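You operate a simulated robot arm through the tools that you are given. There is no shell and no other tool. Be economical: measure what you need, move in short steps, check, and stop when the job is done.

You run a simulated robot arm. Do the job below in one go: nothing can be reset, and whatever is moved stays where it is left.

## Task
Sift the small brown-stripe sack and the red-handle jug through the sieve into the green tub.
Fine: empty both on the sieve and put them back; shake till only lumps are left. Set down upright: small brown-stripe sack, red-handle jug.

The check looks at the end state, three seconds after you hand in, the way a careful person would. Anything else that was tipped, shoved, dropped, spilled or broken makes it a failure.

## Robot
A 7-joint arm with a two-finger parallel gripper, fixed in place. Base frame: the origin is at the foot of the arm, x ahead of it, y to its left, z up; the work surface is at about z = 800. Units: mm, rad, N and s.
With the tool pointing down near the work surface it reaches from about 240 to 680 mm from the base axis. Its first joint turns from -1.152 to 1.152 rad. Payload 2.4 kg.
The TCP is the grasp point between the finger pads, 30 mm short of the fingertips. In the tool frame z runs along the fingers and y along their closing line. The gripper opens to 94 mm. The fingers are 28 mm wide and 10 mm thick; the gripper's body (50 by 96 mm) begins 55 mm behind the TCP.
Orientation is that of the tool frame in the base frame, as a unit quaternion [w, x, y, z]. With the fingers straight down and closing along the base's y, the tool's x points along the base's -x, its y along +y and its z along -z.

## Interface
- The arm moves only by the tool move_arm. Its argument "commands" is text: rows parted by semicolons, each of 7 numbers parted by spaces: the finger opening in mm, from 0 to 94, then the shift along the base's x, y, z in mm, then the turn, a rotation vector about the base's x, y, z in rad. In form: grip x y z ax ay az; .... A call has 1 to 8 rows; each row is the pose to reach, as a shift and turn from the pose commanded when the call began. Each row takes 0.2 s and may step no farther than 50 mm and 0.15 rad from the row before; otherwise, or with a gripper value out of range, the whole call is refused. Where a pose cannot be reached the arm comes as near as it can. A force on the tool above 70 N (or 10 N above the force at the start of the call, whichever is more), or a blocked arm, ends the call early, and 0.2 s more pass. Each finger travels about 153 mm/s and halts on what it meets, pressing with about 43 N; the grip force reading is that of the motor and also rises with nothing between the fingers. The clock runs only during rows and for 0.2 s after the last one: add rows that repeat a pose to give the fingers time. It gives the time, the measured TCP pose, the force on the tool (base axes), the opening and the grip force at its end, in the units of the frame above (readings bear some noise), with the torque about the TCP (base axes, N m) and any sound that the robot's microphone picked up.
- Cameras (640 x 400 px; columns grow to the right, rows downward): "scene" is fixed at [51.9, 491.3, 1454.5]; the picture's right is [-0.55, -0.84, 0.00], its down [-0.47, 0.30, -0.83] and it looks along [0.70, -0.45, -0.56] (base axes); focal length 257 px, centre (320, 200). "wrist" rides on the gripper at [76, 14, -102] in the tool frame; the picture's right is [-0.18, 0.98, 0.00], its down [-0.75, -0.14, -0.64] and it looks along [-0.63, -0.12, 0.77] (tool axes); focal length 243 px, centre (320, 200).
- capture(camera): a new picture of that camera. The clock stands still meanwhile.
- locate(camera, pixels): there is no depth. For up to 12 entries [column, row, z] of the newest picture of that camera ("zoom" is the newest enlarged one), the place [x, y] in the base frame at which the ray of that pixel passes the height z, good to about 3 mm, but the place of the scene camera against the robot may be out by one fixed shift of up to 12 mm in any direction. The clock stands still meanwhile.
- close_up(camera, box): a new picture of the part [left, top, right, bottom] of that camera's present view, enlarged. The clock stands still meanwhile.
- sign_off(): hands the job in; it is judged then, once.

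Work in short steps. Measure before you move; look again where a grasp or a placing could have gone wrong, and mend it. You have 80 turns and 38 pictures in all, those below and enlarged ones among them. Open the gripper and draw the arm clear of the work before you hand the job in, unless the task says otherwise; then end with one line.

The tools are called as name(argument=value, ...) on one line, values as JSON. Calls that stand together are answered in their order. move_arm: Moves the arm, as the interface text tells. Its arguments: {"type":"object","properties":{"commands":{"type":"string"}},"required":["commands"]} The other tools are called the same way: capture (camera) takes a picture; locate (camera, pixels) gives the place at which the rays of pixels pass given heights; close_up (camera, box) takes an enlarged picture of a part of a camera's view; sign_off () hands the job in.

At the start:

```text
clock: 0.0
tool_pos: [405.4, 124.0, 1302.5]
ee_rot: [0.0, 0.001, 1.0, 0.001]
ft_force: [-0.5, 0.3, -0.4]
wrist_torque: [-0.02, -0.01, -0.01]
opening: 93.9
grip_force: 0.0
```

scene: 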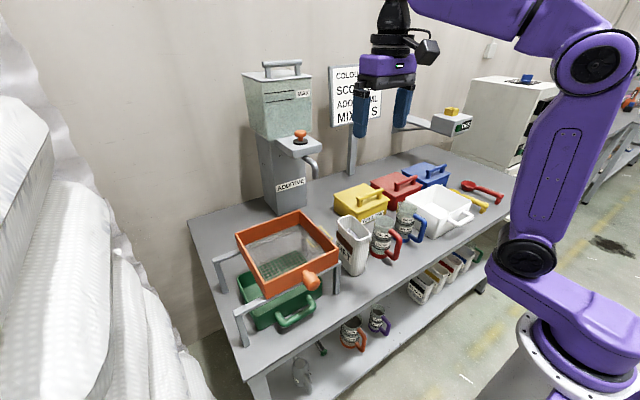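
wrist: 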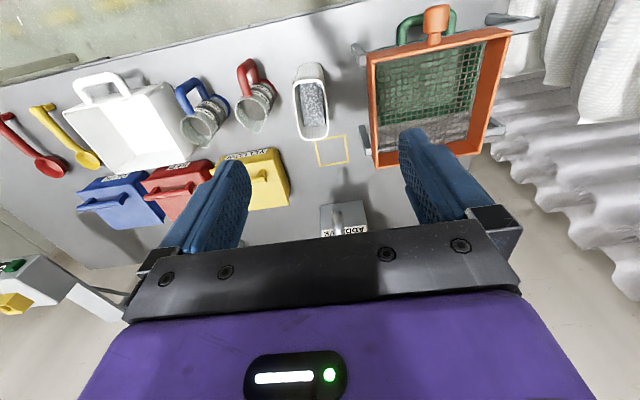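

I start by enlarging the scene view around the sieve, sack and jug (about columns 200-480, rows 150-350) to identify them.

close_up(camera="scene", box=[200, 180, 360, 340])

close_up(camera="scene", box=[320, 160, 480, 280])

```text
2.50 times, centred on (280, 260) of scene
```

zoom: 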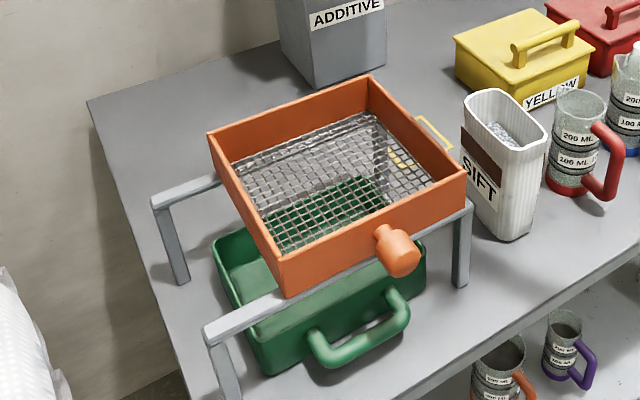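

```text
3.33 times, centred on (400, 220) of scene
```

zoom: 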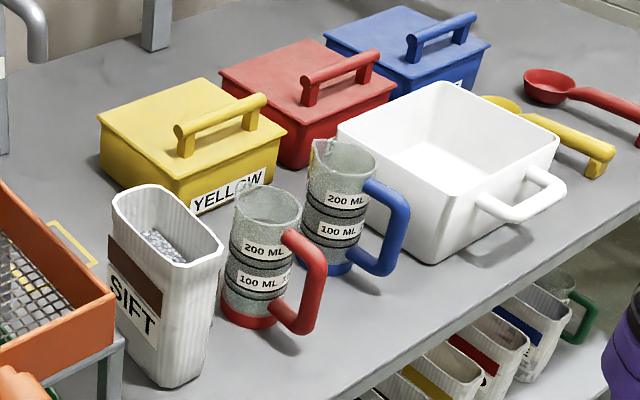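

The sack (white, brown stripe, "SIFT"), red-handle jug, sieve on stand and tub are seen. I triangulate with both first pictures: sieve corners, sack rim, jug rim and base.

locate(camera="wrist", pixels=[[366, 57, 1000], [511, 31, 1000], [375, 165, 1000], [480, 152, 1000], [366, 57, 950], [511, 31, 950], [375, 165, 950], [480, 152, 950], [437, 10, 970], [312, 70, 930], [312, 138, 930], [257, 105, 920]])

locate(camera="scene", pixels=[[235.2, 232.8, 1000], [300.4, 210.4, 1000], [338.4, 249, 1000], [265, 275, 1000], [235.2, 232.8, 950], [300.4, 210.4, 950], [338.4, 249, 950], [265, 275, 950], [310, 279, 970], [352, 232, 930], [381, 230, 920], [411, 215, 920]])

close_up(camera="wrist", box=[220, 0, 540, 200])

```text
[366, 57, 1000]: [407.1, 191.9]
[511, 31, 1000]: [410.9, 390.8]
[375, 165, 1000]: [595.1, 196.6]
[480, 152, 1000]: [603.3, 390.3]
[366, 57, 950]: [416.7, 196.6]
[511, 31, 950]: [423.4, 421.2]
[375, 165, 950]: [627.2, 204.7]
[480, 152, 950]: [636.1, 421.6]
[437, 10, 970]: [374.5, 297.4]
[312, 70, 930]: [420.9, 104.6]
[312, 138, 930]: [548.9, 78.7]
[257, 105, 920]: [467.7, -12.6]
```

```text
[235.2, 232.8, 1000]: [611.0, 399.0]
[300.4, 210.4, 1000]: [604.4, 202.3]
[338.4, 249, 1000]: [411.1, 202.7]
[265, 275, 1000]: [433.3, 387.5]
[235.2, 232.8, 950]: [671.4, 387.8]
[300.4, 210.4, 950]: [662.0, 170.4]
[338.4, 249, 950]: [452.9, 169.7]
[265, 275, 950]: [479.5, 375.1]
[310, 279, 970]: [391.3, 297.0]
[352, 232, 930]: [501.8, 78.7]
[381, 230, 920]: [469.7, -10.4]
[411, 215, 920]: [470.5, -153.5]
```

```text
2.00 times, centred on (380, 100) of wrist
```

zoom: 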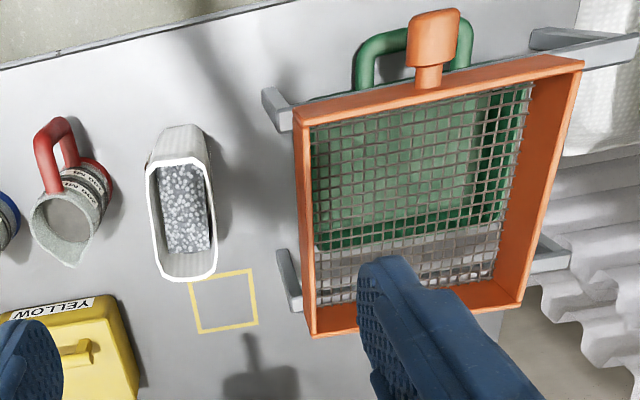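

Sieve rim is near z=1000, x 408-600, y 193-391. I now locate the tub, rails and jug/sack base points, as the tub seems shifted toward the robot under the mesh.

locate(camera="wrist", pixels=[[377, 120, 880], [470, 108, 880], [377, 120, 800], [470, 108, 800], [360, 55, 940], [365, 150, 940], [330, 136, 800], [349, 162, 800], [317, 138, 800], [345, 135, 800], [401, 30, 860], [398, 42, 880]])

locate(camera="scene", pixels=[[237.2, 276, 880], [250, 312, 880], [321.6, 288, 880], [256, 328.8, 800], [361, 276, 800], [242, 290, 860], [235, 312, 940], [339, 263, 940], [213, 261, 940], [242, 251, 940], [367, 266, 800], [340, 276, 800]])

```text
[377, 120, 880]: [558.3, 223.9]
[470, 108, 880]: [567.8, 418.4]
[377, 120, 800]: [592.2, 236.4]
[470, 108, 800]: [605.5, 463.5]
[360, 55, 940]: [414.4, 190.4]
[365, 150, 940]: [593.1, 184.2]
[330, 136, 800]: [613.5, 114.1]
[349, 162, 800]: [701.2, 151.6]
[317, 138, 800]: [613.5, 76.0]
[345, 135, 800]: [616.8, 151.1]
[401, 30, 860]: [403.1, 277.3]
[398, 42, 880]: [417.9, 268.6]
```

```text
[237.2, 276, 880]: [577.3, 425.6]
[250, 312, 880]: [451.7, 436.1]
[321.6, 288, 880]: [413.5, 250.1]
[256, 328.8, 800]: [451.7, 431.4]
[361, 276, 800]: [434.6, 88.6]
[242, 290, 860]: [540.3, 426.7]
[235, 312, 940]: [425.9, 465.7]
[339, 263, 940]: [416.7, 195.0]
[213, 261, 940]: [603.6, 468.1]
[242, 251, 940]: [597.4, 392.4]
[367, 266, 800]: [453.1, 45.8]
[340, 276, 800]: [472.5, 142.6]
```

The tub edges are ambiguous; I move the wrist camera back and left for a better look at the sieve, stand and tub from the robot's side.

move_arm(commands="94 -25 35 -10 0 0 0; 94 -50 70 -20 0 0 0; 94 -75 105 -30 0 0 0; 94 -100 140 -40 0 0 0; 94 -100 150 -60 0 0 0")

capture(camera="wrist")

```text
clock: 1.2
tool_pos: [303.9, 274.4, 1243.7]
ee_rot: [0.001, 0.001, 1.0, 0.001]
ft_force: [0.2, 0.3, 0.0]
wrist_torque: [0.01, -0.01, 0.01]
opening: 93.8
grip_force: 0.1
```

```text
32 pictures are left
```

wrist: 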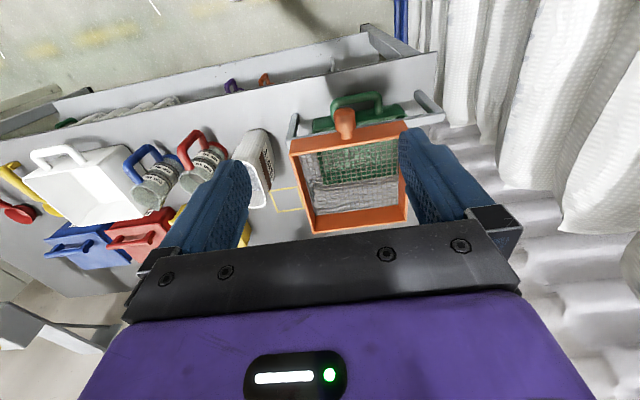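

close_up(camera="wrist", box=[240, 70, 460, 240])

```text
2.35 times, centred on (350, 155) of wrist
```

zoom: 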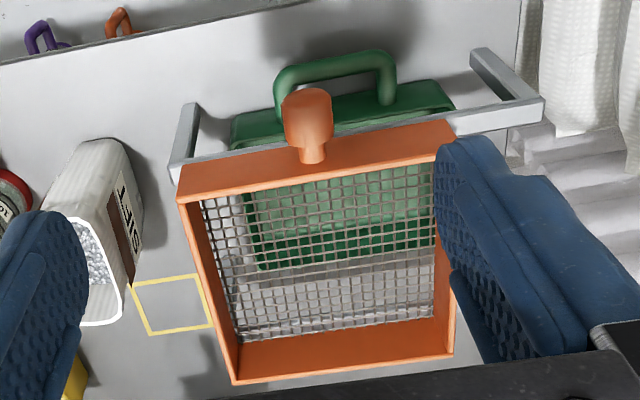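

The tub rim shows at zoom (232,118)-(450,85) near and (255,270)-(437,245) far. I locate these at candidate heights, plus handle and rails.

locate(camera="zoom", pixels=[[232, 118, 880], [450, 85, 880], [255, 270, 880], [437, 245, 880], [232, 118, 860], [450, 85, 860], [255, 270, 860], [437, 245, 860], [308, 100, 970], [180, 105, 800], [170, 170, 940], [540, 100, 940]])

close_up(camera="scene", box=[210, 240, 350, 340])

```text
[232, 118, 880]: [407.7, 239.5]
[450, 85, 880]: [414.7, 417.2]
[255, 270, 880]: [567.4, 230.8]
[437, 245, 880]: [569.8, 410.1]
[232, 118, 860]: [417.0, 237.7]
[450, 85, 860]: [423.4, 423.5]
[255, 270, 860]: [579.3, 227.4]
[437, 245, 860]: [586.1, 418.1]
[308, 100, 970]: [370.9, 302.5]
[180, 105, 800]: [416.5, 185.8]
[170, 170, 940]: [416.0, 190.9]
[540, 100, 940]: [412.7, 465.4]
```

```text
4.00 times, centred on (280, 290) of scene
```

zoom: 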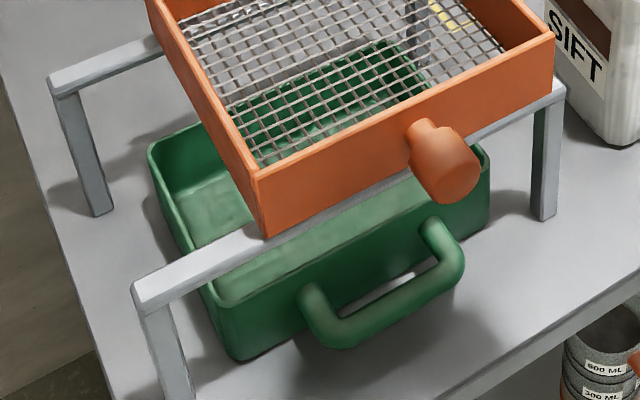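

Tub spans about x 410-575, y 233-418, centred under the stand (rails z≈940, y 190-468); the sieve sits 30 mm toward -y of centre. Next I measure sack and jug from closer with the wrist camera.

move_arm(commands="94 5 -45 -15 0 0 0; 94 10 -90 -30 0 0 0; 94 15 -135 -45 0 0 0; 94 20 -180 -60 0 0 0; 94 25 -215 -80 0 0 0; 94 25 -215 -80 0 0 0")

close_up(camera="wrist", box=[160, 0, 480, 200])

```text
clock: 2.6
tool_pos: [329.0, 59.0, 1163.3]
ee_rot: [0.0, 0.0, 1.0, 0.001]
ft_force: [-0.7, -0.3, -0.6]
wrist_torque: [-0.05, -0.02, 0.03]
opening: 93.7
grip_force: 0.0
```

```text
2.00 times, centred on (320, 100) of wrist
```

zoom: 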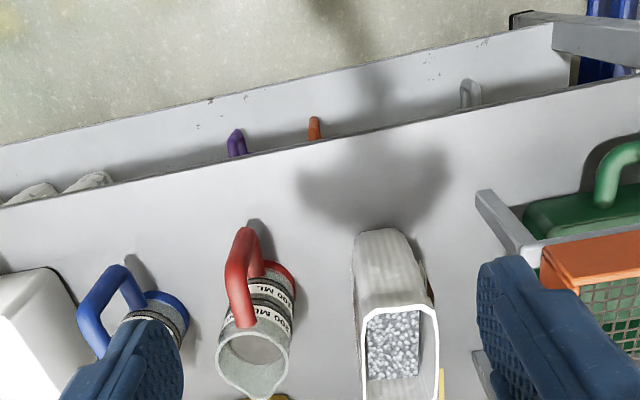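

Sack and jug are clear here. I locate sack rim/base corners, jug rim, handle and table edge at candidate heights.

locate(camera="zoom", pixels=[[356, 240, 800], [400, 230, 800], [362, 318, 930], [437, 308, 930], [362, 318, 950], [437, 308, 950], [216, 350, 920], [293, 347, 920], [240, 240, 900], [297, 290, 800], [264, 265, 800], [400, 131, 800]])

locate(camera="scene", pixels=[[358, 240, 930], [371.2, 234, 930], [338, 218, 930], [352, 215, 930], [358, 240, 950], [371.2, 234, 950], [338, 218, 950], [352, 215, 950], [354, 276.8, 800], [364, 272, 800]])

close_up(camera="scene", box=[325, 190, 421, 290])

```text
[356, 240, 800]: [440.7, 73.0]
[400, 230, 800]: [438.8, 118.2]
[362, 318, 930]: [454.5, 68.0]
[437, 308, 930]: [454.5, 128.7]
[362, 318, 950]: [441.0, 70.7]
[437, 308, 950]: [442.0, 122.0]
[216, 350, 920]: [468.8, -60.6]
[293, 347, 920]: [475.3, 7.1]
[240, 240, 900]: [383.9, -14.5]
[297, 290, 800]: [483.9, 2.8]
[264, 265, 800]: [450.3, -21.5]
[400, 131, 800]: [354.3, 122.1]
```

```text
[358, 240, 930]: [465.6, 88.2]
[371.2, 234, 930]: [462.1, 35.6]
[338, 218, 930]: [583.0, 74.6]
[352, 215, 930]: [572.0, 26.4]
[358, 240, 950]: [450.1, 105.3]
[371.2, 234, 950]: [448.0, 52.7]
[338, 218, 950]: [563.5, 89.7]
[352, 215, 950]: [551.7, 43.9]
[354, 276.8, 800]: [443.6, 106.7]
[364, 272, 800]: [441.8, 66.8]
```

```text
4.00 times, centred on (373, 240) of scene
```

zoom: 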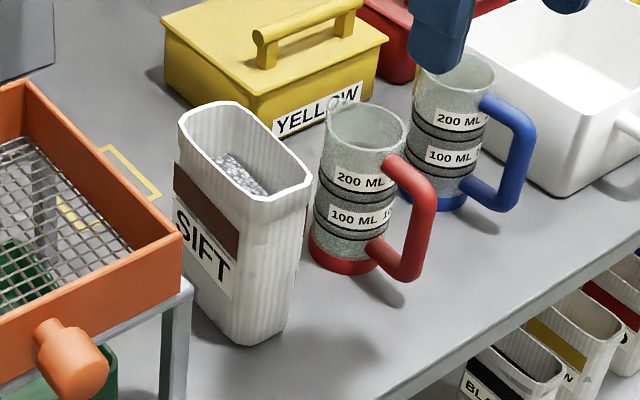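

Sack is ~110 (x 441-551) × 51 (y 71-122) × 145 mm tall. I tilt the tool toward +x (fingers closing along y) so I can grip its body from the robot's side and later pour by rolling about x.

move_arm(commands="80 7 5 -8 0 -0.14 0; 80 14 10 -16 0 -0.28 0; 80 21 15 -24 0 -0.42 0; 80 28 20 -32 0 -0.56 0; 80 35 25 -40 0 -0.70 0; 80 42 30 -48 0 -0.84 0; 80 49 35 -56 0 -0.98 0; 80 51 37 -63 0 -1.12 0")

```text
clock: 4.4
tool_pos: [384.0, 90.0, 1100.1]
ee_rot: [0.532, 0.008, 0.846, -0.004]
ft_force: [-5.0, 3.8, 0.5]
wrist_torque: [-0.16, -0.16, -0.32]
opening: 79.9
grip_force: 0.0
out of reach, approached as far as the arm can: row 5
```

Pose is nearly reached (one row flagged). I check settling and continue the tilt a little while lowering.

move_arm(commands="80 0 0 0 0 0 0; 80 5 3 -30 0 -0.06 0; 80 10 5 -60 0 -0.12 0; 80 10 5 -60 0 -0.12 0")

capture(camera="scene")

```text
clock: 5.4
tool_pos: [392.6, 100.5, 1040.1]
ee_rot: [0.582, 0.0, 0.813, 0.001]
ft_force: [0.7, 0.5, -0.8]
wrist_torque: [0.03, 0.0, 0.0]
opening: 80.3
grip_force: 0.1
```

```text
27 pictures are left
```

scene: 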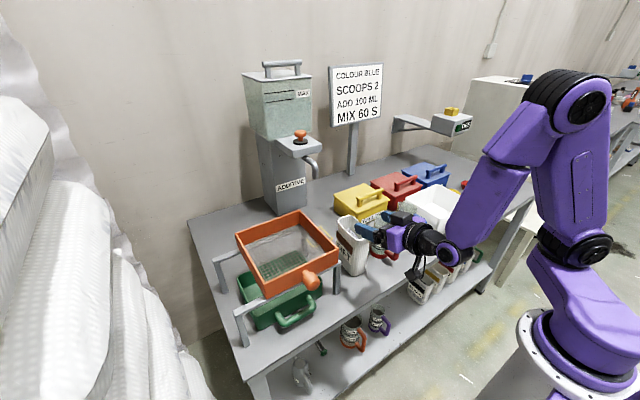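

Pose good with 71° tilt. I descend in front of the sack to z≈888, y≈96.

move_arm(commands="80 0 -2 -40 0 0 0; 80 -2 -4 -80 0 0 0; 80 -4 -4 -120 0 0 0; 80 -4 -4 -152 0 0 0; 80 -4 -4 -152 0 0 0")

close_up(camera="scene", box=[310, 180, 470, 300])

capture(camera="wrist")

```text
clock: 6.4
tool_pos: [413.7, 143.6, 937.2]
ee_rot: [0.589, 0.007, 0.808, -0.008]
ft_force: [-38.5, -23.5, 25.9]
wrist_torque: [1.03, 0.06, 1.79]
opening: 65.9
grip_force: 0.0
out of reach, approached as far as the arm can: row 1, 2, 3, 4, 5
stopped in row 5: the force on the tool passed its limit at 93 N (the readings are from after the stop); the commanded pose is now the measured one
```

```text
3.33 times, centred on (390, 240) of scene
```

zoom: 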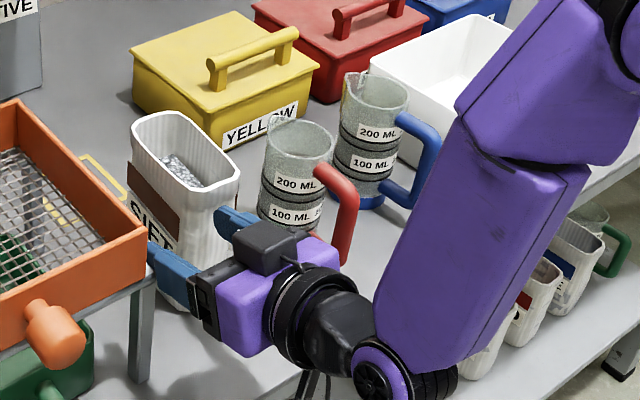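

```text
25 pictures are left
```

wrist: 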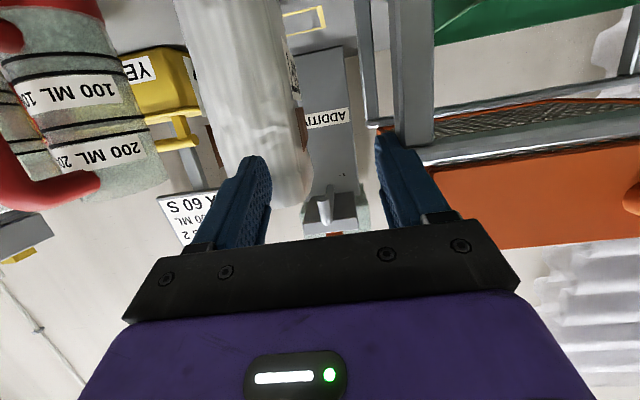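

Low with this tilt is out of reach; the arm drifted to y=143 and its left finger pressed on the stand's rail end (wrist px ~400,130). I back off straight up, narrowing the fingers slightly to release.

move_arm(commands="62 0 -2 0 0 0 0; 62 0 -4 5 0 0 0; 62 0 -5 30 0 0 0; 62 0 -5 70 0 0 0; 62 0 -15 110 0 0 0; 62 0 -30 150 0 0 0; 62 0 -45 170 0 0 0")

close_up(camera="scene", box=[200, 180, 360, 340])

```text
clock: 8.0
tool_pos: [415.3, 99.7, 1106.8]
ee_rot: [0.587, 0.005, 0.81, -0.006]
ft_force: [-0.2, -0.1, -0.1]
wrist_torque: [0.04, 0.02, -0.05]
opening: 62.1
grip_force: 0.1
```

```text
2.50 times, centred on (280, 260) of scene
```

zoom: 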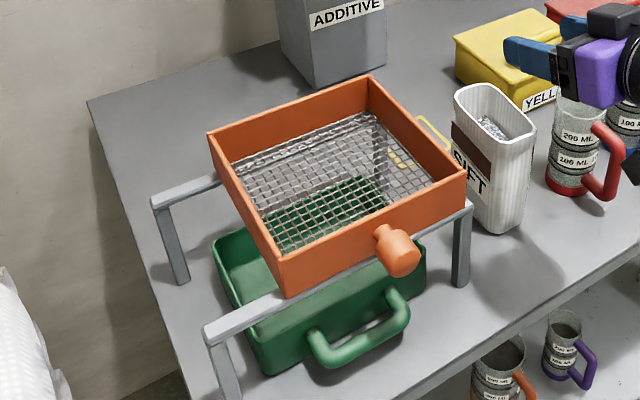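

Stand and sieve did not move; the sack got nudged about 10 mm in +x (rim now zoom (455,90)-(537,128)). I re-measure it and move above it with less tilt.

locate(camera="zoom", pixels=[[455, 90, 950], [490, 83, 950], [537, 128, 950], [503, 145, 950], [497, 235, 800], [520, 222, 800]])

move_arm(commands="80 10 0 0 0 0.08 0; 80 30 0 -10 0 0.16 0; 80 50 0 -30 0 0.24 0; 80 60 0 -50 0 0.24 0; 80 70 0 -70 0 0.24 0; 80 70 0 -70 0 0.24 0")

capture(camera="wrist")

```text
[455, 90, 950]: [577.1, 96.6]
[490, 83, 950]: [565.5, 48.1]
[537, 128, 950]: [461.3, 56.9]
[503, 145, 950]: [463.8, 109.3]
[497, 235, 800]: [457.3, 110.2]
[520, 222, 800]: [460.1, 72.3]
```

```text
clock: 9.4
tool_pos: [487.1, 100.7, 1035.7]
ee_rot: [0.488, 0.005, 0.873, -0.007]
ft_force: [0.3, -0.1, 0.2]
wrist_torque: [0.0, 0.01, 0.02]
opening: 79.8
grip_force: 0.1
```

```text
23 pictures are left
```

wrist: 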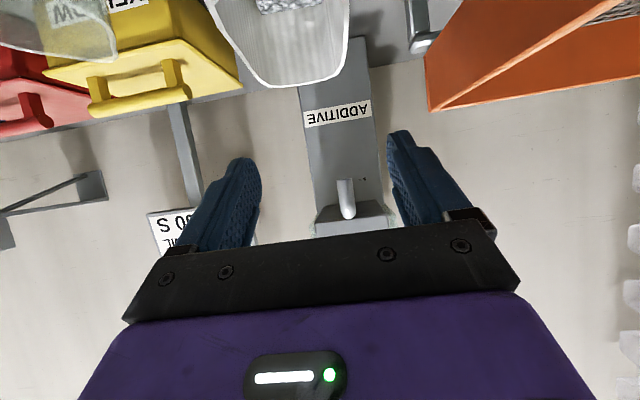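

Sack's far rim is visible at (262,82)-(340,76) px; I check its y centre against the TCP (100.7).

locate(camera="wrist", pixels=[[265, 84, 945], [338, 78, 945], [236, 40, 945], [348, 20, 945]])

```text
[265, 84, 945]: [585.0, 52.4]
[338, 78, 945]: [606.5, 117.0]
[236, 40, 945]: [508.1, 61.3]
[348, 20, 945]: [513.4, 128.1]
```

Sack sides at y≈61-128, so its centre is ≈95-97. I open fully, shift slightly and descend straddling the sack in two stages.

move_arm(commands="94 -4 -4 0 0 0 0; 94 -7 -4 -30 0 0 0; 94 -8 -4 -60 0 0 0; 94 -8 -4 -90 0 0 0; 94 -8 -4 -90 0 0 0")

capture(camera="wrist")

close_up(camera="scene", box=[310, 180, 470, 300])

```text
clock: 10.6
tool_pos: [477.5, 98.4, 946.7]
ee_rot: [0.487, 0.005, 0.873, -0.006]
ft_force: [0.4, 0.2, 0.0]
wrist_torque: [0.01, -0.04, -0.01]
opening: 94.1
grip_force: 0.0
```

```text
22 pictures are left
```

wrist: 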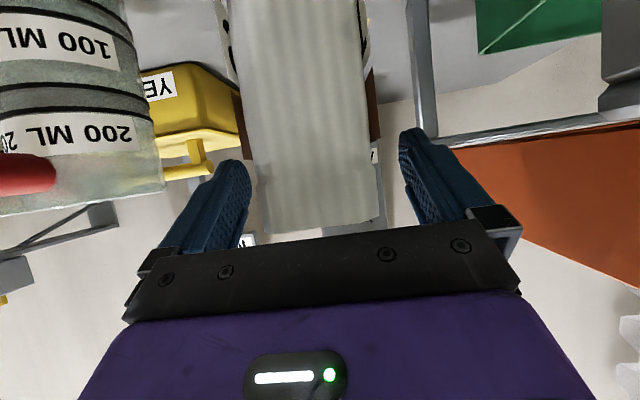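

```text
3.33 times, centred on (390, 240) of scene
```

zoom: 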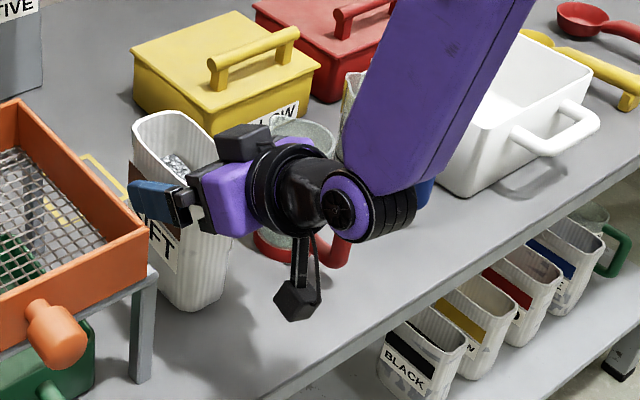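

Sack is centred between the fingers. I descend another 50 mm and close.

move_arm(commands="94 0 0 -25 0 0 0; 94 0 0 -50 0 0 0; 94 0 0 -50 0 0 0; 70 0 0 -50 0 0 0; 50 0 0 -50 0 0 0; 40 0 0 -50 0 0 0; 40 0 0 -50 0 0 0; 40 0 0 -50 0 0 0")

```text
clock: 12.4
tool_pos: [476.5, 96.6, 896.6]
ee_rot: [0.487, 0.004, 0.874, -0.006]
ft_force: [-0.8, -1.3, 1.3]
wrist_torque: [-0.19, -0.14, -0.14]
opening: 63.3
grip_force: 42.6
```

Gripped at 63 mm width with 42.6 N. I lift gently and check.

move_arm(commands="40 0 0 10 0 0 0; 40 0 0 40 0 0 0; 40 0 0 80 0 0 0; 40 0 0 120 0 0 0; 40 0 0 160 0 0 0; 40 0 0 160 0 0 0")

capture(camera="scene")

```text
clock: 13.8
tool_pos: [477.0, 97.1, 1055.8]
ee_rot: [0.486, 0.004, 0.874, -0.006]
ft_force: [0.1, -0.4, -3.0]
wrist_torque: [-0.05, 0.07, -0.01]
opening: 62.5
grip_force: 42.6
```

```text
20 pictures are left
```

scene: 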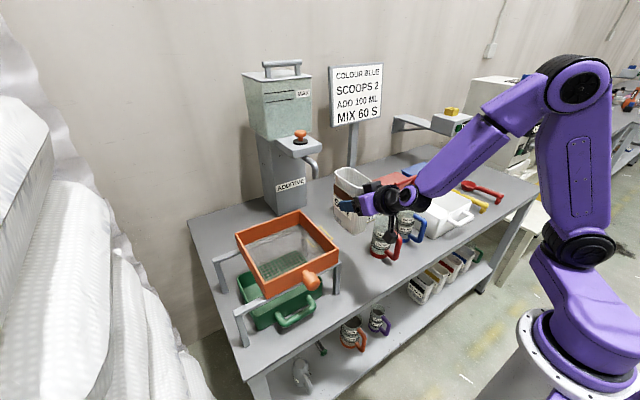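

Sack is held (≈0.3 kg). I raise it and carry it over the sieve to about (469, 245, 1130).

move_arm(commands="40 0 0 38 0 0 0; 40 0 0 75 0 0 0; 40 -2 35 75 0 0 0; 40 -4 70 75 0 0 0; 40 -6 105 75 0 0 0; 40 -8 140 75 0 0 0; 40 -8 148 75 0 0 0; 40 -8 148 75 0 0 0")

```text
clock: 15.6
tool_pos: [471.4, 244.7, 1130.7]
ee_rot: [0.486, 0.005, 0.874, -0.006]
ft_force: [0.6, 0.5, -2.6]
wrist_torque: [0.02, 0.06, 0.04]
opening: 62.1
grip_force: 43.1
```

In place over the sieve. First half of the pour roll (about axis ≈ -x).

move_arm(commands="40 0 0 0 -0.139 -0.032 0.015; 40 0 0 0 -0.278 -0.064 0.03; 40 0 0 0 -0.417 -0.096 0.044; 40 0 0 0 -0.556 -0.127 0.059; 40 0 0 0 -0.696 -0.159 0.074; 40 0 0 0 -0.835 -0.191 0.089; 40 0 0 0 -0.974 -0.223 0.103; 40 0 0 0 -1.113 -0.255 0.118")

capture(camera="scene")

```text
clock: 17.4
tool_pos: [469.7, 244.5, 1130.8]
ee_rot: [0.516, -0.301, 0.671, -0.438]
ft_force: [0.5, -0.7, -3.1]
wrist_torque: [0.01, 0.07, -0.01]
opening: 62.0
grip_force: 43.5
```

```text
19 pictures are left
```

scene: 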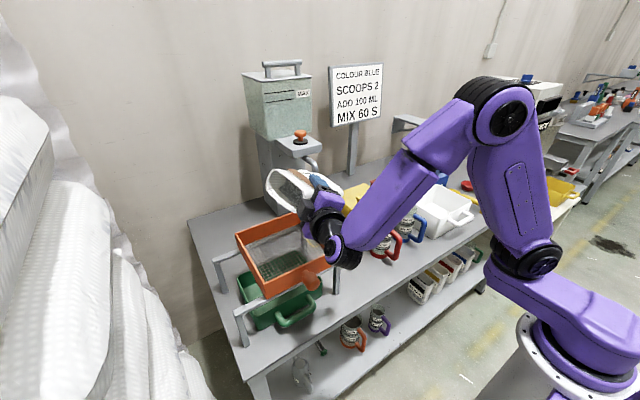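

No powder out yet (3.1 N still). I continue the roll slowly by four rows, then look.

move_arm(commands="40 0 0 0 -0.139 -0.032 0.015; 40 0 0 -3 -0.278 -0.064 0.03; 40 0 0 -6 -0.417 -0.096 0.044; 40 0 0 -10 -0.556 -0.127 0.059; 40 0 0 -10 -0.556 -0.127 0.059")

close_up(camera="scene", box=[200, 150, 400, 310])

```text
clock: 18.6
tool_pos: [470.5, 245.7, 1121.1]
ee_rot: [-0.468, 0.421, -0.483, 0.608]
ft_force: [-0.7, -0.2, -2.8]
wrist_torque: [-0.01, 0.06, -0.02]
opening: 61.9
grip_force: 43.3
```

```text
2.50 times, centred on (300, 230) of scene
```

zoom: 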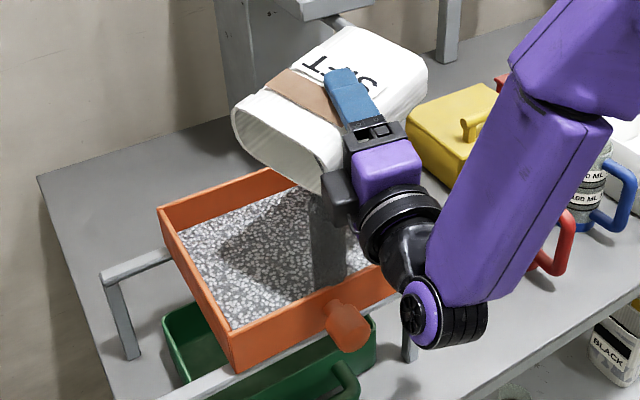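

The sack poured onto the mesh inside the sieve. I roll further to empty it fully and jog.

move_arm(commands="40 0 0 0 -0.139 -0.032 0.015; 40 0 0 0 -0.278 -0.064 0.03; 40 0 0 0 -0.417 -0.096 0.044; 40 0 0 0 -0.556 -0.127 0.059; 40 0 0 0 -0.556 -0.127 0.059; 40 0 0 0 -0.556 -0.127 0.059")

close_up(camera="scene", box=[200, 150, 400, 310])

```text
clock: 20.0
tool_pos: [470.6, 245.1, 1121.9]
ee_rot: [-0.381, 0.509, -0.256, 0.728]
ft_force: [-0.2, -0.1, -0.7]
wrist_torque: [0.01, 0.07, 0.02]
opening: 61.8
grip_force: 42.8
```

```text
2.50 times, centred on (300, 230) of scene
```

zoom: 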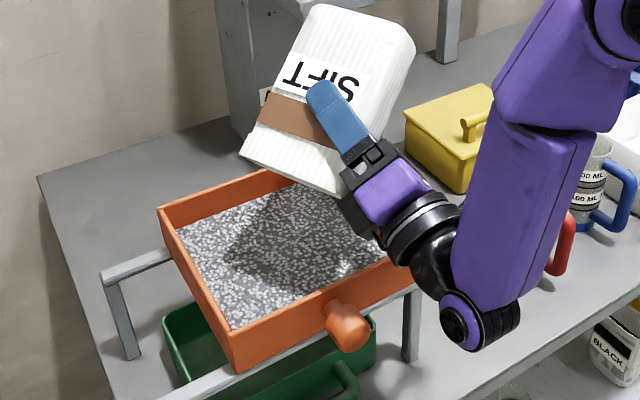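

Weight fell to ≈0.7 N. I tip a bit further and wait so the last grains leave, then roll back.

move_arm(commands="40 0 0 0 -0.14 0 0; 40 0 0 0 -0.28 0 0; 40 0 0 0 -0.28 0 0; 40 0 0 0 -0.28 0 0; 40 0 0 0 -0.28 0 0; 40 0 0 0 -0.14 0 0; 40 0 0 0 0 0 0")

move_arm(commands="40 0 0 0 0.139 0.032 -0.015; 40 0 0 2 0.278 0.064 -0.03; 40 0 0 4 0.417 0.096 -0.044; 40 0 0 6 0.556 0.127 -0.059; 40 0 0 10 0.696 0.159 -0.074; 40 0 0 10 0.835 0.191 -0.089; 40 0 0 10 0.974 0.223 -0.103; 40 0 0 10 1.113 0.255 -0.118")

move_arm(commands="40 0 0 0 0.139 0.032 -0.015; 40 0 0 0 0.278 0.064 -0.03; 40 0 0 0 0.417 0.096 -0.044; 40 0 0 0 0.556 0.127 -0.059; 40 0 0 0 0.696 0.159 -0.074; 40 0 0 0 0.835 0.191 -0.089; 40 0 0 0 0.974 0.223 -0.103; 40 0 0 0 1.113 0.255 -0.118")

```text
clock: 21.6
tool_pos: [470.3, 245.6, 1121.5]
ee_rot: [-0.381, 0.509, -0.256, 0.728]
ft_force: [-0.2, 0.5, -1.1]
wrist_torque: [-0.01, 0.02, -0.01]
opening: 61.7
grip_force: 43.3
```

```text
clock: 23.4
tool_pos: [470.6, 247.2, 1131.1]
ee_rot: [0.517, -0.3, 0.673, -0.436]
ft_force: [0.8, -0.4, -0.9]
wrist_torque: [0.01, 0.03, -0.01]
opening: 61.5
grip_force: 43.7
```

```text
clock: 25.2
tool_pos: [471.3, 244.9, 1131.3]
ee_rot: [0.486, 0.005, 0.874, -0.005]
ft_force: [0.0, 0.2, -1.3]
wrist_torque: [-0.01, -0.02, 0.01]
opening: 62.0
grip_force: 42.4
```

Upright again. I carry it back over its original place (13 mm nearer than where I gripped it) and lower partway.

move_arm(commands="40 -2 -40 0 0 0 0; 40 -4 -80 0 0 0 0; 40 -6 -120 0 0 0 0; 40 -8 -152 0 0 0 0; 40 -8 -152 -45 0 0 0; 40 -8 -152 -90 0 0 0; 40 -8 -152 -135 0 0 0; 40 -8 -152 -180 0 0 0")

move_arm(commands="40 0 0 -25 0 0 0; 40 0 0 -45 0 0 0; 40 0 0 -51 0 0 0; 40 0 0 -51 0 0 0")

```text
clock: 27.0
tool_pos: [462.3, 93.1, 950.3]
ee_rot: [0.487, 0.005, 0.874, -0.005]
ft_force: [-0.6, -0.5, -1.3]
wrist_torque: [0.0, 0.05, 0.03]
opening: 61.7
grip_force: 42.6
```

```text
clock: 28.0
tool_pos: [462.4, 94.2, 900.3]
ee_rot: [0.487, 0.005, 0.874, -0.006]
ft_force: [0.6, -0.2, -1.1]
wrist_torque: [0.01, 0.03, -0.02]
opening: 61.7
grip_force: 42.7
```

Sack is about 3 mm above the table. I lower the last bit until contact and check upright.

move_arm(commands="40 0 0 -2 0 0 0; 40 0 0 -4 0 0 0; 40 0 0 -4 0 0 0")

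close_up(camera="scene", box=[310, 180, 470, 300])

```text
clock: 28.8
tool_pos: [462.0, 93.2, 896.2]
ee_rot: [0.487, 0.004, 0.873, -0.005]
ft_force: [-1.2, -0.5, 4.0]
wrist_torque: [0.07, -0.25, -0.03]
opening: 61.6
grip_force: 42.7
```

```text
3.33 times, centred on (390, 240) of scene
```

zoom: 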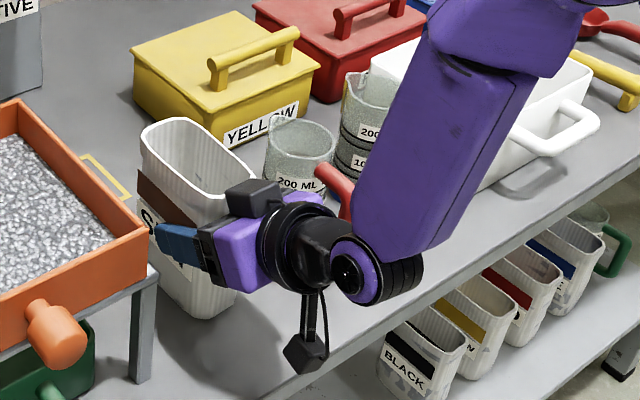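

Contact with the table felt (+4 N) and the sack is empty and upright. I open and rise clear.

move_arm(commands="75 0 0 0 0 0 0; 94 0 0 0 0 0 0; 94 0 0 0 0 0 0; 94 0 0 40 0 0 0; 94 0 0 85 0 0 0; 94 0 0 130 0 0 0; 94 -5 -30 170 0 0 0; 94 -15 -60 200 0 0 0")

capture(camera="scene")

```text
refused: row 7 steps farther than a row can; nothing moved
```

```text
15 pictures are left
```

scene: 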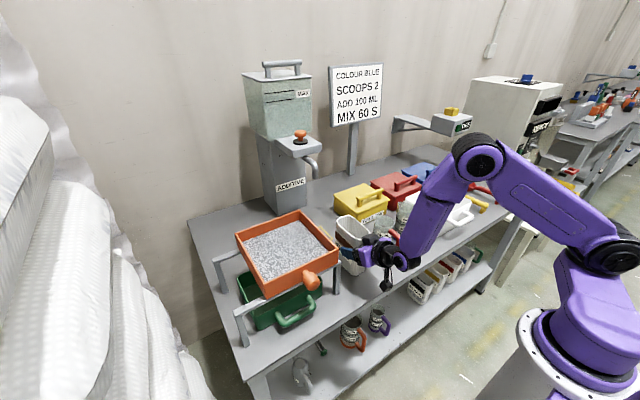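

One row was too long; nothing moved. I repeat with smaller steps: release and rise clear.

move_arm(commands="75 0 0 0 0 0 0; 94 0 0 0 0 0 0; 94 0 0 0 0 0 0; 94 0 0 40 0 0 0; 94 0 0 85 0 0 0; 94 0 0 130 0 0 0; 94 -5 -20 170 0 0 0; 94 -15 -50 200 0 0 0")

move_arm(commands="94 -10 -15 15 0 0.12 0; 94 -25 -30 30 0 0.24 0; 94 -40 -45 45 0 0.36 0; 94 -55 -55 60 0 0.48 0; 94 -70 -55 75 0 0.6 0; 94 -85 -55 75 0 0.72 0; 94 -100 -55 75 0 0.84 0; 94 -100 -55 75 0 0.84 0")

close_up(camera="wrist", box=[200, 0, 480, 200])

```text
clock: 30.6
tool_pos: [445.7, 42.1, 1096.1]
ee_rot: [0.487, 0.004, 0.873, -0.005]
ft_force: [0.1, -0.7, -0.6]
wrist_torque: [0.03, 0.0, 0.0]
opening: 94.0
grip_force: 0.0
```

```text
clock: 32.4
tool_pos: [345.8, -12.5, 1171.6]
ee_rot: [0.087, 0.001, 0.996, -0.006]
ft_force: [0.2, 0.7, -0.5]
wrist_torque: [-0.01, 0.0, 0.0]
opening: 94.1
grip_force: 0.2
```

```text
2.00 times, centred on (340, 100) of wrist
```

zoom: 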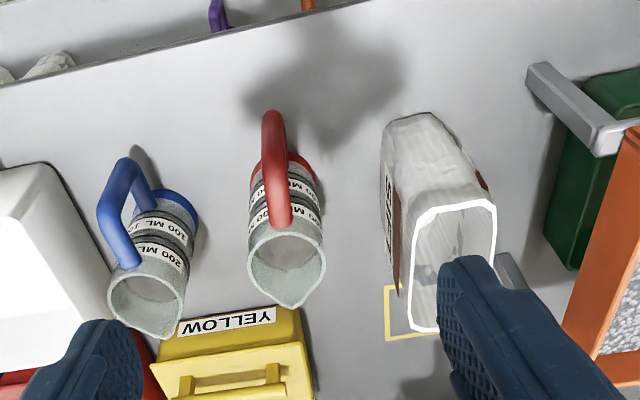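

Handle is at zoom columns 262-290, rows 110-225; rim spans (248,250)-(326,240). I locate these.

locate(camera="zoom", pixels=[[274, 116, 890], [274, 116, 830], [262, 130, 860], [286, 128, 860], [280, 222, 905], [248, 252, 920], [326, 243, 920], [290, 305, 920], [283, 233, 920], [316, 180, 800], [275, 112, 860]])

locate(camera="scene", pixels=[[395, 230, 910], [400, 237, 910], [402, 258, 840], [397, 259, 840]])

```text
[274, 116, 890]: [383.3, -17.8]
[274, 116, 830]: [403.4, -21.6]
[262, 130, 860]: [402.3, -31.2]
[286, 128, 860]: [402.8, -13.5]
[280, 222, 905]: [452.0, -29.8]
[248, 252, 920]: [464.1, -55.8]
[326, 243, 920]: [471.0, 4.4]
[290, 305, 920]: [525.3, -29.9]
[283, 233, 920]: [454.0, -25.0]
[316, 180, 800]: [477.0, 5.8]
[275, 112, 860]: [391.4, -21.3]
```

```text
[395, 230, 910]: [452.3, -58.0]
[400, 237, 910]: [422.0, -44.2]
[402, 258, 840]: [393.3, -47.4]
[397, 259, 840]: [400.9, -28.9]
```

Handle bar is at y≈-22, x≈388-408, z≈835-900. I tilt to 45° and go above it at z≈1010 with fingers at 60 mm.

move_arm(commands="60 10 -3 -30 0 -0.12 0; 60 20 -5 -60 0 -0.24 0; 60 30 -7 -95 0 -0.36 0; 60 42 -9 -130 0 -0.48 0; 60 52 -9.5 -162 0 -0.61 0; 60 52 -9.5 -162 0 -0.61 0")

move_arm(commands="60 0 0 -25 0 0 0; 60 0 0 -50 0 0 0; 60 0 0 -50 0 0 0")

capture(camera="wrist")

```text
clock: 33.8
tool_pos: [394.9, -29.3, 1006.6]
ee_rot: [0.375, 0.026, 0.926, -0.019]
ft_force: [2.3, 3.6, 1.3]
wrist_torque: [-0.18, 0.08, -0.14]
opening: 60.1
grip_force: 0.1
out of reach, approached as far as the arm can: row 4, 5
```

```text
clock: 34.6
tool_pos: [399.5, -20.5, 960.9]
ee_rot: [0.381, 0.003, 0.924, -0.009]
ft_force: [0.1, -0.1, 0.0]
wrist_torque: [-0.01, 0.03, 0.05]
opening: 60.2
grip_force: 0.0
```

```text
13 pictures are left
```

wrist: 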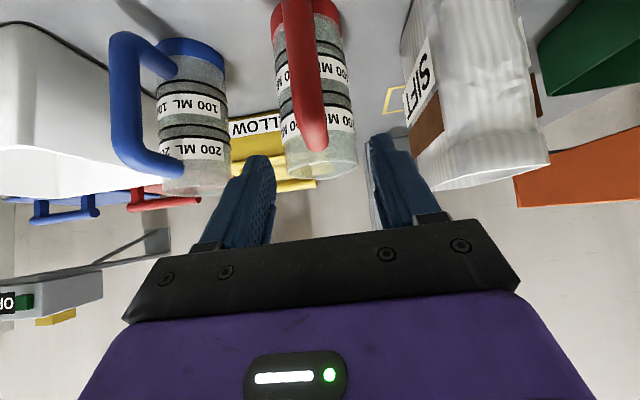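

Handle (col ~312) lies between the fingers. I descend to z≈870 in small steps.

move_arm(commands="60 0 -1 -25 0 0 0; 60 0 -1 -50 0 0 0; 60 0 -1 -70 0 0 0; 60 0 -1 -90 0 0 0; 60 0 -1 -90 0 0 0")

close_up(camera="wrist", box=[160, 0, 480, 260])

```text
clock: 35.8
tool_pos: [435.8, 2.7, 910.0]
ee_rot: [0.378, 0.002, 0.926, -0.019]
ft_force: [-0.2, 0.6, 0.0]
wrist_torque: [0.0, -0.02, 0.03]
opening: 59.7
grip_force: 0.0
out of reach, approached as far as the arm can: row 1, 2, 3, 4, 5
```

```text
1.54 times, centred on (320, 130) of wrist
```

zoom: 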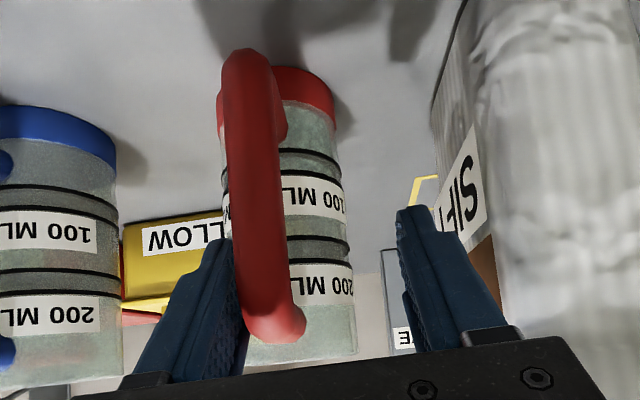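

The arm could not get there and drifted to (436, 3, 910) without force. I retrace upward along the same rows and check with the scene camera.

move_arm(commands="60 0 0 20 0 0 0; 60 0 0 40 0 0 0; 60 0 1 65 0 0 0; 60 0 1 90 0 0 0; 60 0 1 100 0 0 0; 60 0 1 100 0 0 0")

close_up(camera="scene", box=[310, 180, 470, 300])

```text
clock: 37.2
tool_pos: [436.1, 1.7, 1011.5]
ee_rot: [0.383, 0.003, 0.924, -0.006]
ft_force: [0.3, -0.9, -0.2]
wrist_torque: [-0.01, 0.01, -0.01]
opening: 59.6
grip_force: 0.1
```

```text
3.33 times, centred on (390, 240) of scene
```

zoom: 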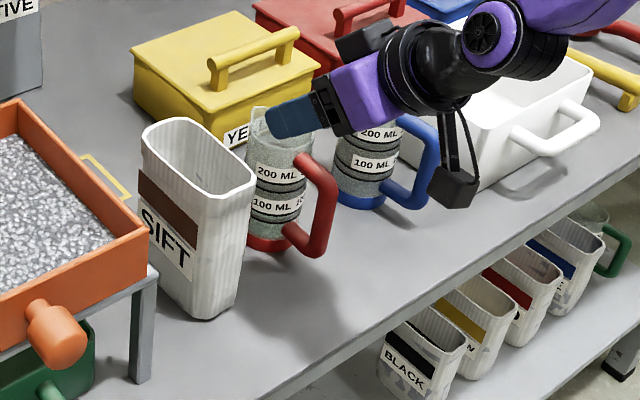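

The jug was slid upright about 20-30 mm in +x; nothing fell. I reduce tilt to 30° (easier reach), move back above it, and re-measure with the wrist camera.

move_arm(commands="60 -12 -5 20 0 0.09 0; 60 -24 -10 40 0 0.18 0; 60 -40 -18 60 0 0.26 0; 60 -60 -20 80 0 0.26 0; 60 -60 -20 80 0 0.26 0")

capture(camera="wrist")

```text
clock: 38.4
tool_pos: [376.8, -15.6, 1091.2]
ee_rot: [0.26, 0.004, 0.966, -0.006]
ft_force: [0.0, 0.2, -0.7]
wrist_torque: [0.03, 0.01, 0.05]
opening: 59.9
grip_force: 0.0
out of reach, approached as far as the arm can: row 2
```

```text
10 pictures are left
```

wrist: 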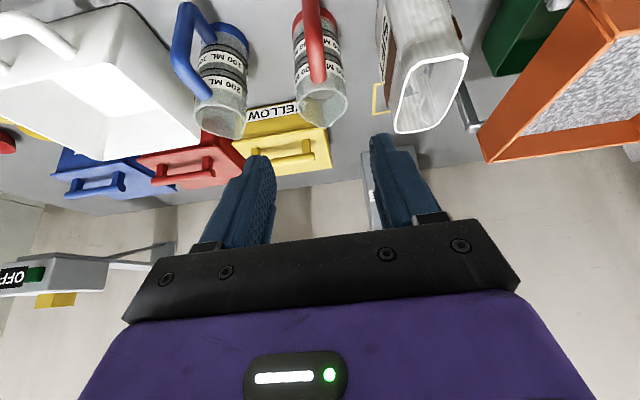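

Jug rim spans (298,95)-(347,95), handle along columns 303-325. I locate.

locate(camera="wrist", pixels=[[298, 97, 920], [347, 95, 920], [325, 127, 920], [338, 25, 800], [294, 28, 800], [317, 76, 905], [302, 20, 880], [320, 15, 880], [311, 45, 895]])

locate(camera="scene", pixels=[[384.7, 223, 920], [364, 213, 920], [389, 230, 905], [390.5, 252, 840], [366, 254, 800], [386, 255, 800]])

```text
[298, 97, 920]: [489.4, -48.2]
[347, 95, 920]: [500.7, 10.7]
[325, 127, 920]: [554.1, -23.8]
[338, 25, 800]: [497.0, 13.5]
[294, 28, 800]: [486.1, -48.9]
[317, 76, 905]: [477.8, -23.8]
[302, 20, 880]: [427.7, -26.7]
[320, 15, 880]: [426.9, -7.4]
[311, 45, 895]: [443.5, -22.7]
```

```text
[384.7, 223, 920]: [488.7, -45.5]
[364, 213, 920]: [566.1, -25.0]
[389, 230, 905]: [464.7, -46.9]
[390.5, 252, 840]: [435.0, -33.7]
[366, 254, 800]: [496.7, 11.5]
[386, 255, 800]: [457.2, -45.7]
```

Jug axis is now ≈(495,-19), handle bar ≈(424,-17). I move above it, descend to z≈945 and check for drift.

move_arm(commands="52 24 -1 -10 0 0 0; 52 47 -1.5 -30 0 0 0; 52 47 -1.5 -70 0 0 0; 52 47 -1.5 -110 0 0 0; 52 47 -1.5 -145 0 0 0; 52 47 -1.5 -145 0 0 0")

```text
clock: 39.8
tool_pos: [424.5, -21.4, 946.6]
ee_rot: [0.26, 0.005, 0.966, -0.007]
ft_force: [-0.3, -0.6, 0.0]
wrist_torque: [0.08, -0.01, 0.05]
opening: 52.1
grip_force: 0.0
out of reach, approached as far as the arm can: row 3, 4
```

No drift beyond a few mm (y -21). I correct y and go down in 15-20 mm steps to z≈872.

move_arm(commands="52 0 3 -15 0 0 0; 52 0 3 -30 0 0 0; 52 0 3 -45 0 0 0; 52 0 3 -45 0 0 0")

```text
clock: 40.8
tool_pos: [425.0, -16.3, 901.3]
ee_rot: [0.26, 0.003, 0.966, -0.006]
ft_force: [-1.0, 0.3, -0.7]
wrist_torque: [0.01, 0.01, -0.02]
opening: 52.3
grip_force: 0.0
```

Good tracking at (425,-16,901), no contact. Down 28 mm more, then close on the handle.

move_arm(commands="52 0 0 -15 0 0 0; 52 0 0 -29 0 0 0; 52 0 0 -29 0 0 0")

capture(camera="wrist")

```text
clock: 41.6
tool_pos: [423.2, -15.5, 871.7]
ee_rot: [0.26, 0.003, 0.966, -0.007]
ft_force: [0.2, 0.0, -0.5]
wrist_torque: [0.05, 0.0, 0.01]
opening: 51.8
grip_force: 0.1
```

```text
9 pictures are left
```

wrist: 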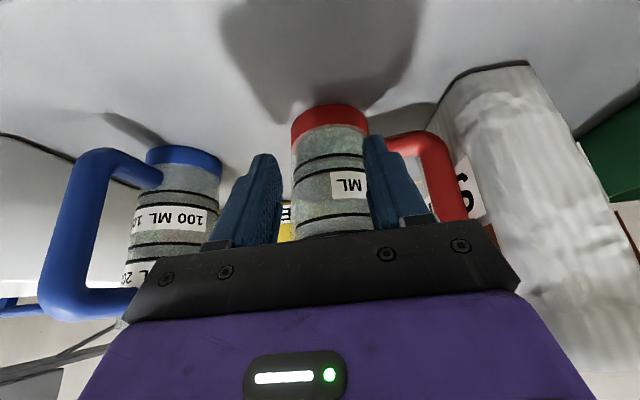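

The handle now lies to the right (+y) of the right finger (cols 400-470): the jug got turned. I rise straight up and re-measure before gripping.

move_arm(commands="52 -1 0 25 0 0 0; 52 -2 0 60 0 0 0; 52 -5 0 100 0 0 0; 52 -15 0 145 0 0 0; 52 -30 0 190 0 0 0; 52 -55 0 225 0 0.1 0; 52 -75 0 250 0 0.2 0; 52 -75 0 250 0 0.2 0")

close_up(camera="wrist", box=[200, 0, 480, 175])

```text
clock: 43.4
tool_pos: [348.5, -16.4, 1121.7]
ee_rot: [0.162, 0.003, 0.987, -0.006]
ft_force: [1.0, -0.1, 0.6]
wrist_torque: [0.0, 0.02, 0.03]
opening: 52.1
grip_force: 0.1
```

```text
2.29 times, centred on (340, 88) of wrist
```

zoom: 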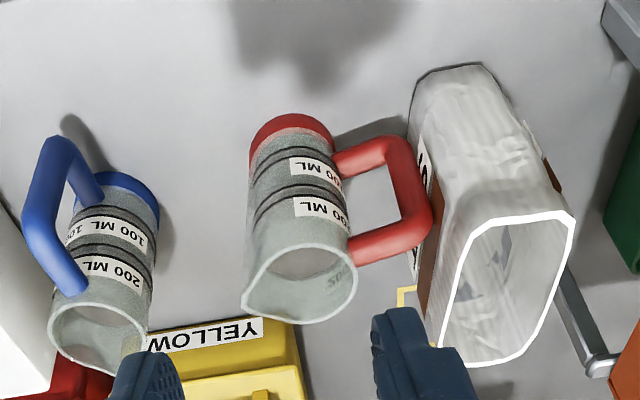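

Jug is upright with its handle pointing +y close to the sack. I locate rim, base and handle bar to plan a vertical grip, turn and re-set of the jug.

locate(camera="zoom", pixels=[[415, 218, 890], [430, 215, 890], [393, 152, 840], [403, 180, 868], [352, 252, 905], [246, 285, 920], [357, 275, 920], [302, 322, 920], [310, 246, 920], [249, 148, 800], [333, 138, 800], [412, 118, 800]])

```text
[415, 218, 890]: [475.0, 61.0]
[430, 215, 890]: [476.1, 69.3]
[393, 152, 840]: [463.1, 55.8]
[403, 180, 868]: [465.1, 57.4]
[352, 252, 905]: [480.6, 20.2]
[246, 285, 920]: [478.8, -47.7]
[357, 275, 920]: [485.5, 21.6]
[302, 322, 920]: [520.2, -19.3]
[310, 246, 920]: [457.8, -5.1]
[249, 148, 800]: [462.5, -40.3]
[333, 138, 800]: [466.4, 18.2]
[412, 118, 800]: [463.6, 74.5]
```

Jug axis ≈(484,-13), handle bar ≈(470,59), direction 101°. I bring the tool vertical, go above the handle, and yaw -1.38 rad so the fingers close across the handle.

move_arm(commands="52 10 5 0 0 0.11 0; 52 25 15 0 0 0.22 0; 52 50 27 -10 0 0.325 0; 52 75 40 -20 0 0.325 0; 52 100 55 -30 0 0.325 0; 52 121 67 -40 0 0.325 0; 52 121 67 -40 0 0.325 0")

move_arm(commands="52 0 0 0 0 0 -0.145; 52 0 0 0 0 0 -0.29; 52 0 0 0 0 0 -0.435; 52 0 0 0 0 0 -0.58; 52 0 0 0 0 0 -0.725; 52 0 0 0 0 0 -0.87; 52 0 0 0 0 0 -1.015; 52 0 0 0 0 0 -1.16")

move_arm(commands="52 0 0 -10 0 0 -0.11; 52 0 0 -30 0 0 -0.22; 52 0 0 -50 0 0 -0.22; 52 0 0 -50 0 0 -0.22")

close_up(camera="scene", box=[310, 170, 450, 290])

```text
clock: 45.0
tool_pos: [471.3, 52.2, 1081.3]
ee_rot: [0.001, 0.002, 1.0, -0.007]
ft_force: [-0.6, 1.5, 0.1]
wrist_torque: [0.01, 0.0, 0.01]
opening: 52.0
grip_force: 0.0
```

```text
clock: 46.8
tool_pos: [469.7, 52.3, 1081.7]
ee_rot: [-0.003, 0.551, 0.835, -0.007]
ft_force: [-0.2, -0.1, 0.2]
wrist_torque: [0.01, 0.0, -0.02]
opening: 52.3
grip_force: 0.2
```

```text
clock: 47.8
tool_pos: [469.4, 51.6, 1033.0]
ee_rot: [-0.003, 0.639, 0.769, -0.005]
ft_force: [-1.0, -0.2, 0.1]
wrist_torque: [0.02, -0.02, 0.01]
opening: 51.9
grip_force: 0.1
```

```text
3.33 times, centred on (380, 230) of scene
```

zoom: 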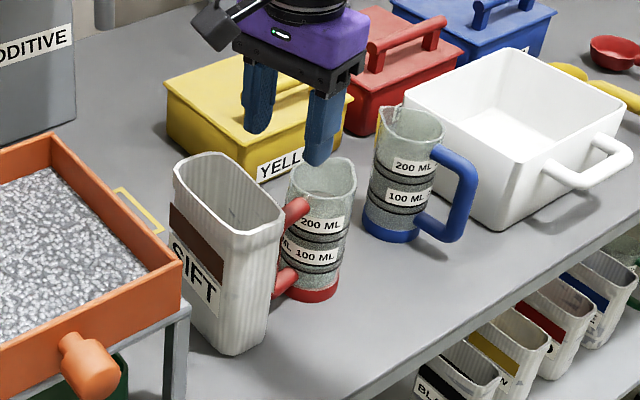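

Aligned above the handle; the sack still stands. I descend to z≈902 in steps, staying clear of the sack rim.

move_arm(commands="52 0 -1 -40 0 0 0; 52 0 -1 -80 0 0 0; 52 0 -1 -105 0 0 0; 52 0 -1 -130 0 0 0; 52 0 -1 -130 0 0 0")

close_up(camera="wrist", box=[160, 0, 480, 260])

```text
clock: 48.3
tool_pos: [478.1, 50.3, 990.8]
ee_rot: [0.008, 0.638, 0.77, 0.005]
ft_force: [-10.2, -3.1, 38.3]
wrist_torque: [0.59, -0.56, 0.21]
opening: 46.4
grip_force: 0.1
stopped in row 2: the force on the tool passed its limit at 134 N (the readings are from after the stop); the commanded pose is now the measured one
```

```text
1.54 times, centred on (320, 130) of wrist
```

zoom: 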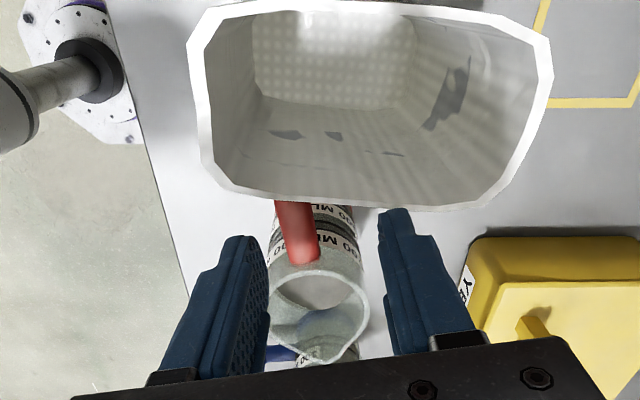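

The right finger met the sack's rim (it is nearer 960 mm high). I rise at once, and locate rims and yellow box edge in this newest picture.

locate(camera="zoom", pixels=[[480, 240, 880], [458, 300, 880], [468, 205, 960], [225, 188, 960], [270, 308, 920], [368, 318, 920], [318, 272, 920], [325, 362, 920], [270, 308, 940], [368, 318, 940], [295, 230, 900], [398, 210, 960]])

move_arm(commands="60 0 0 5 0 0 0; 60 0 0 30 0 0 0; 60 0 0 60 0 0 0; 60 0 0 60 0 0 0")

```text
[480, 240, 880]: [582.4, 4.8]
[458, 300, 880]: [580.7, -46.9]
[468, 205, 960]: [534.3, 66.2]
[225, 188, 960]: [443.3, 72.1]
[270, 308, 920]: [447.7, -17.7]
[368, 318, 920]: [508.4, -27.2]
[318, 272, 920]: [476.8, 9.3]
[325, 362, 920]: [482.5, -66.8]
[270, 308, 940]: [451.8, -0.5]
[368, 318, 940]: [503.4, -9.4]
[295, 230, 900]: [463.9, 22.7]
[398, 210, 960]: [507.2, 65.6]
```

```text
clock: 49.3
tool_pos: [476.1, 51.4, 1047.4]
ee_rot: [0.005, 0.638, 0.77, 0.003]
ft_force: [-0.2, -0.4, 0.2]
wrist_torque: [0.01, 0.01, 0.02]
opening: 59.9
grip_force: 0.1
```

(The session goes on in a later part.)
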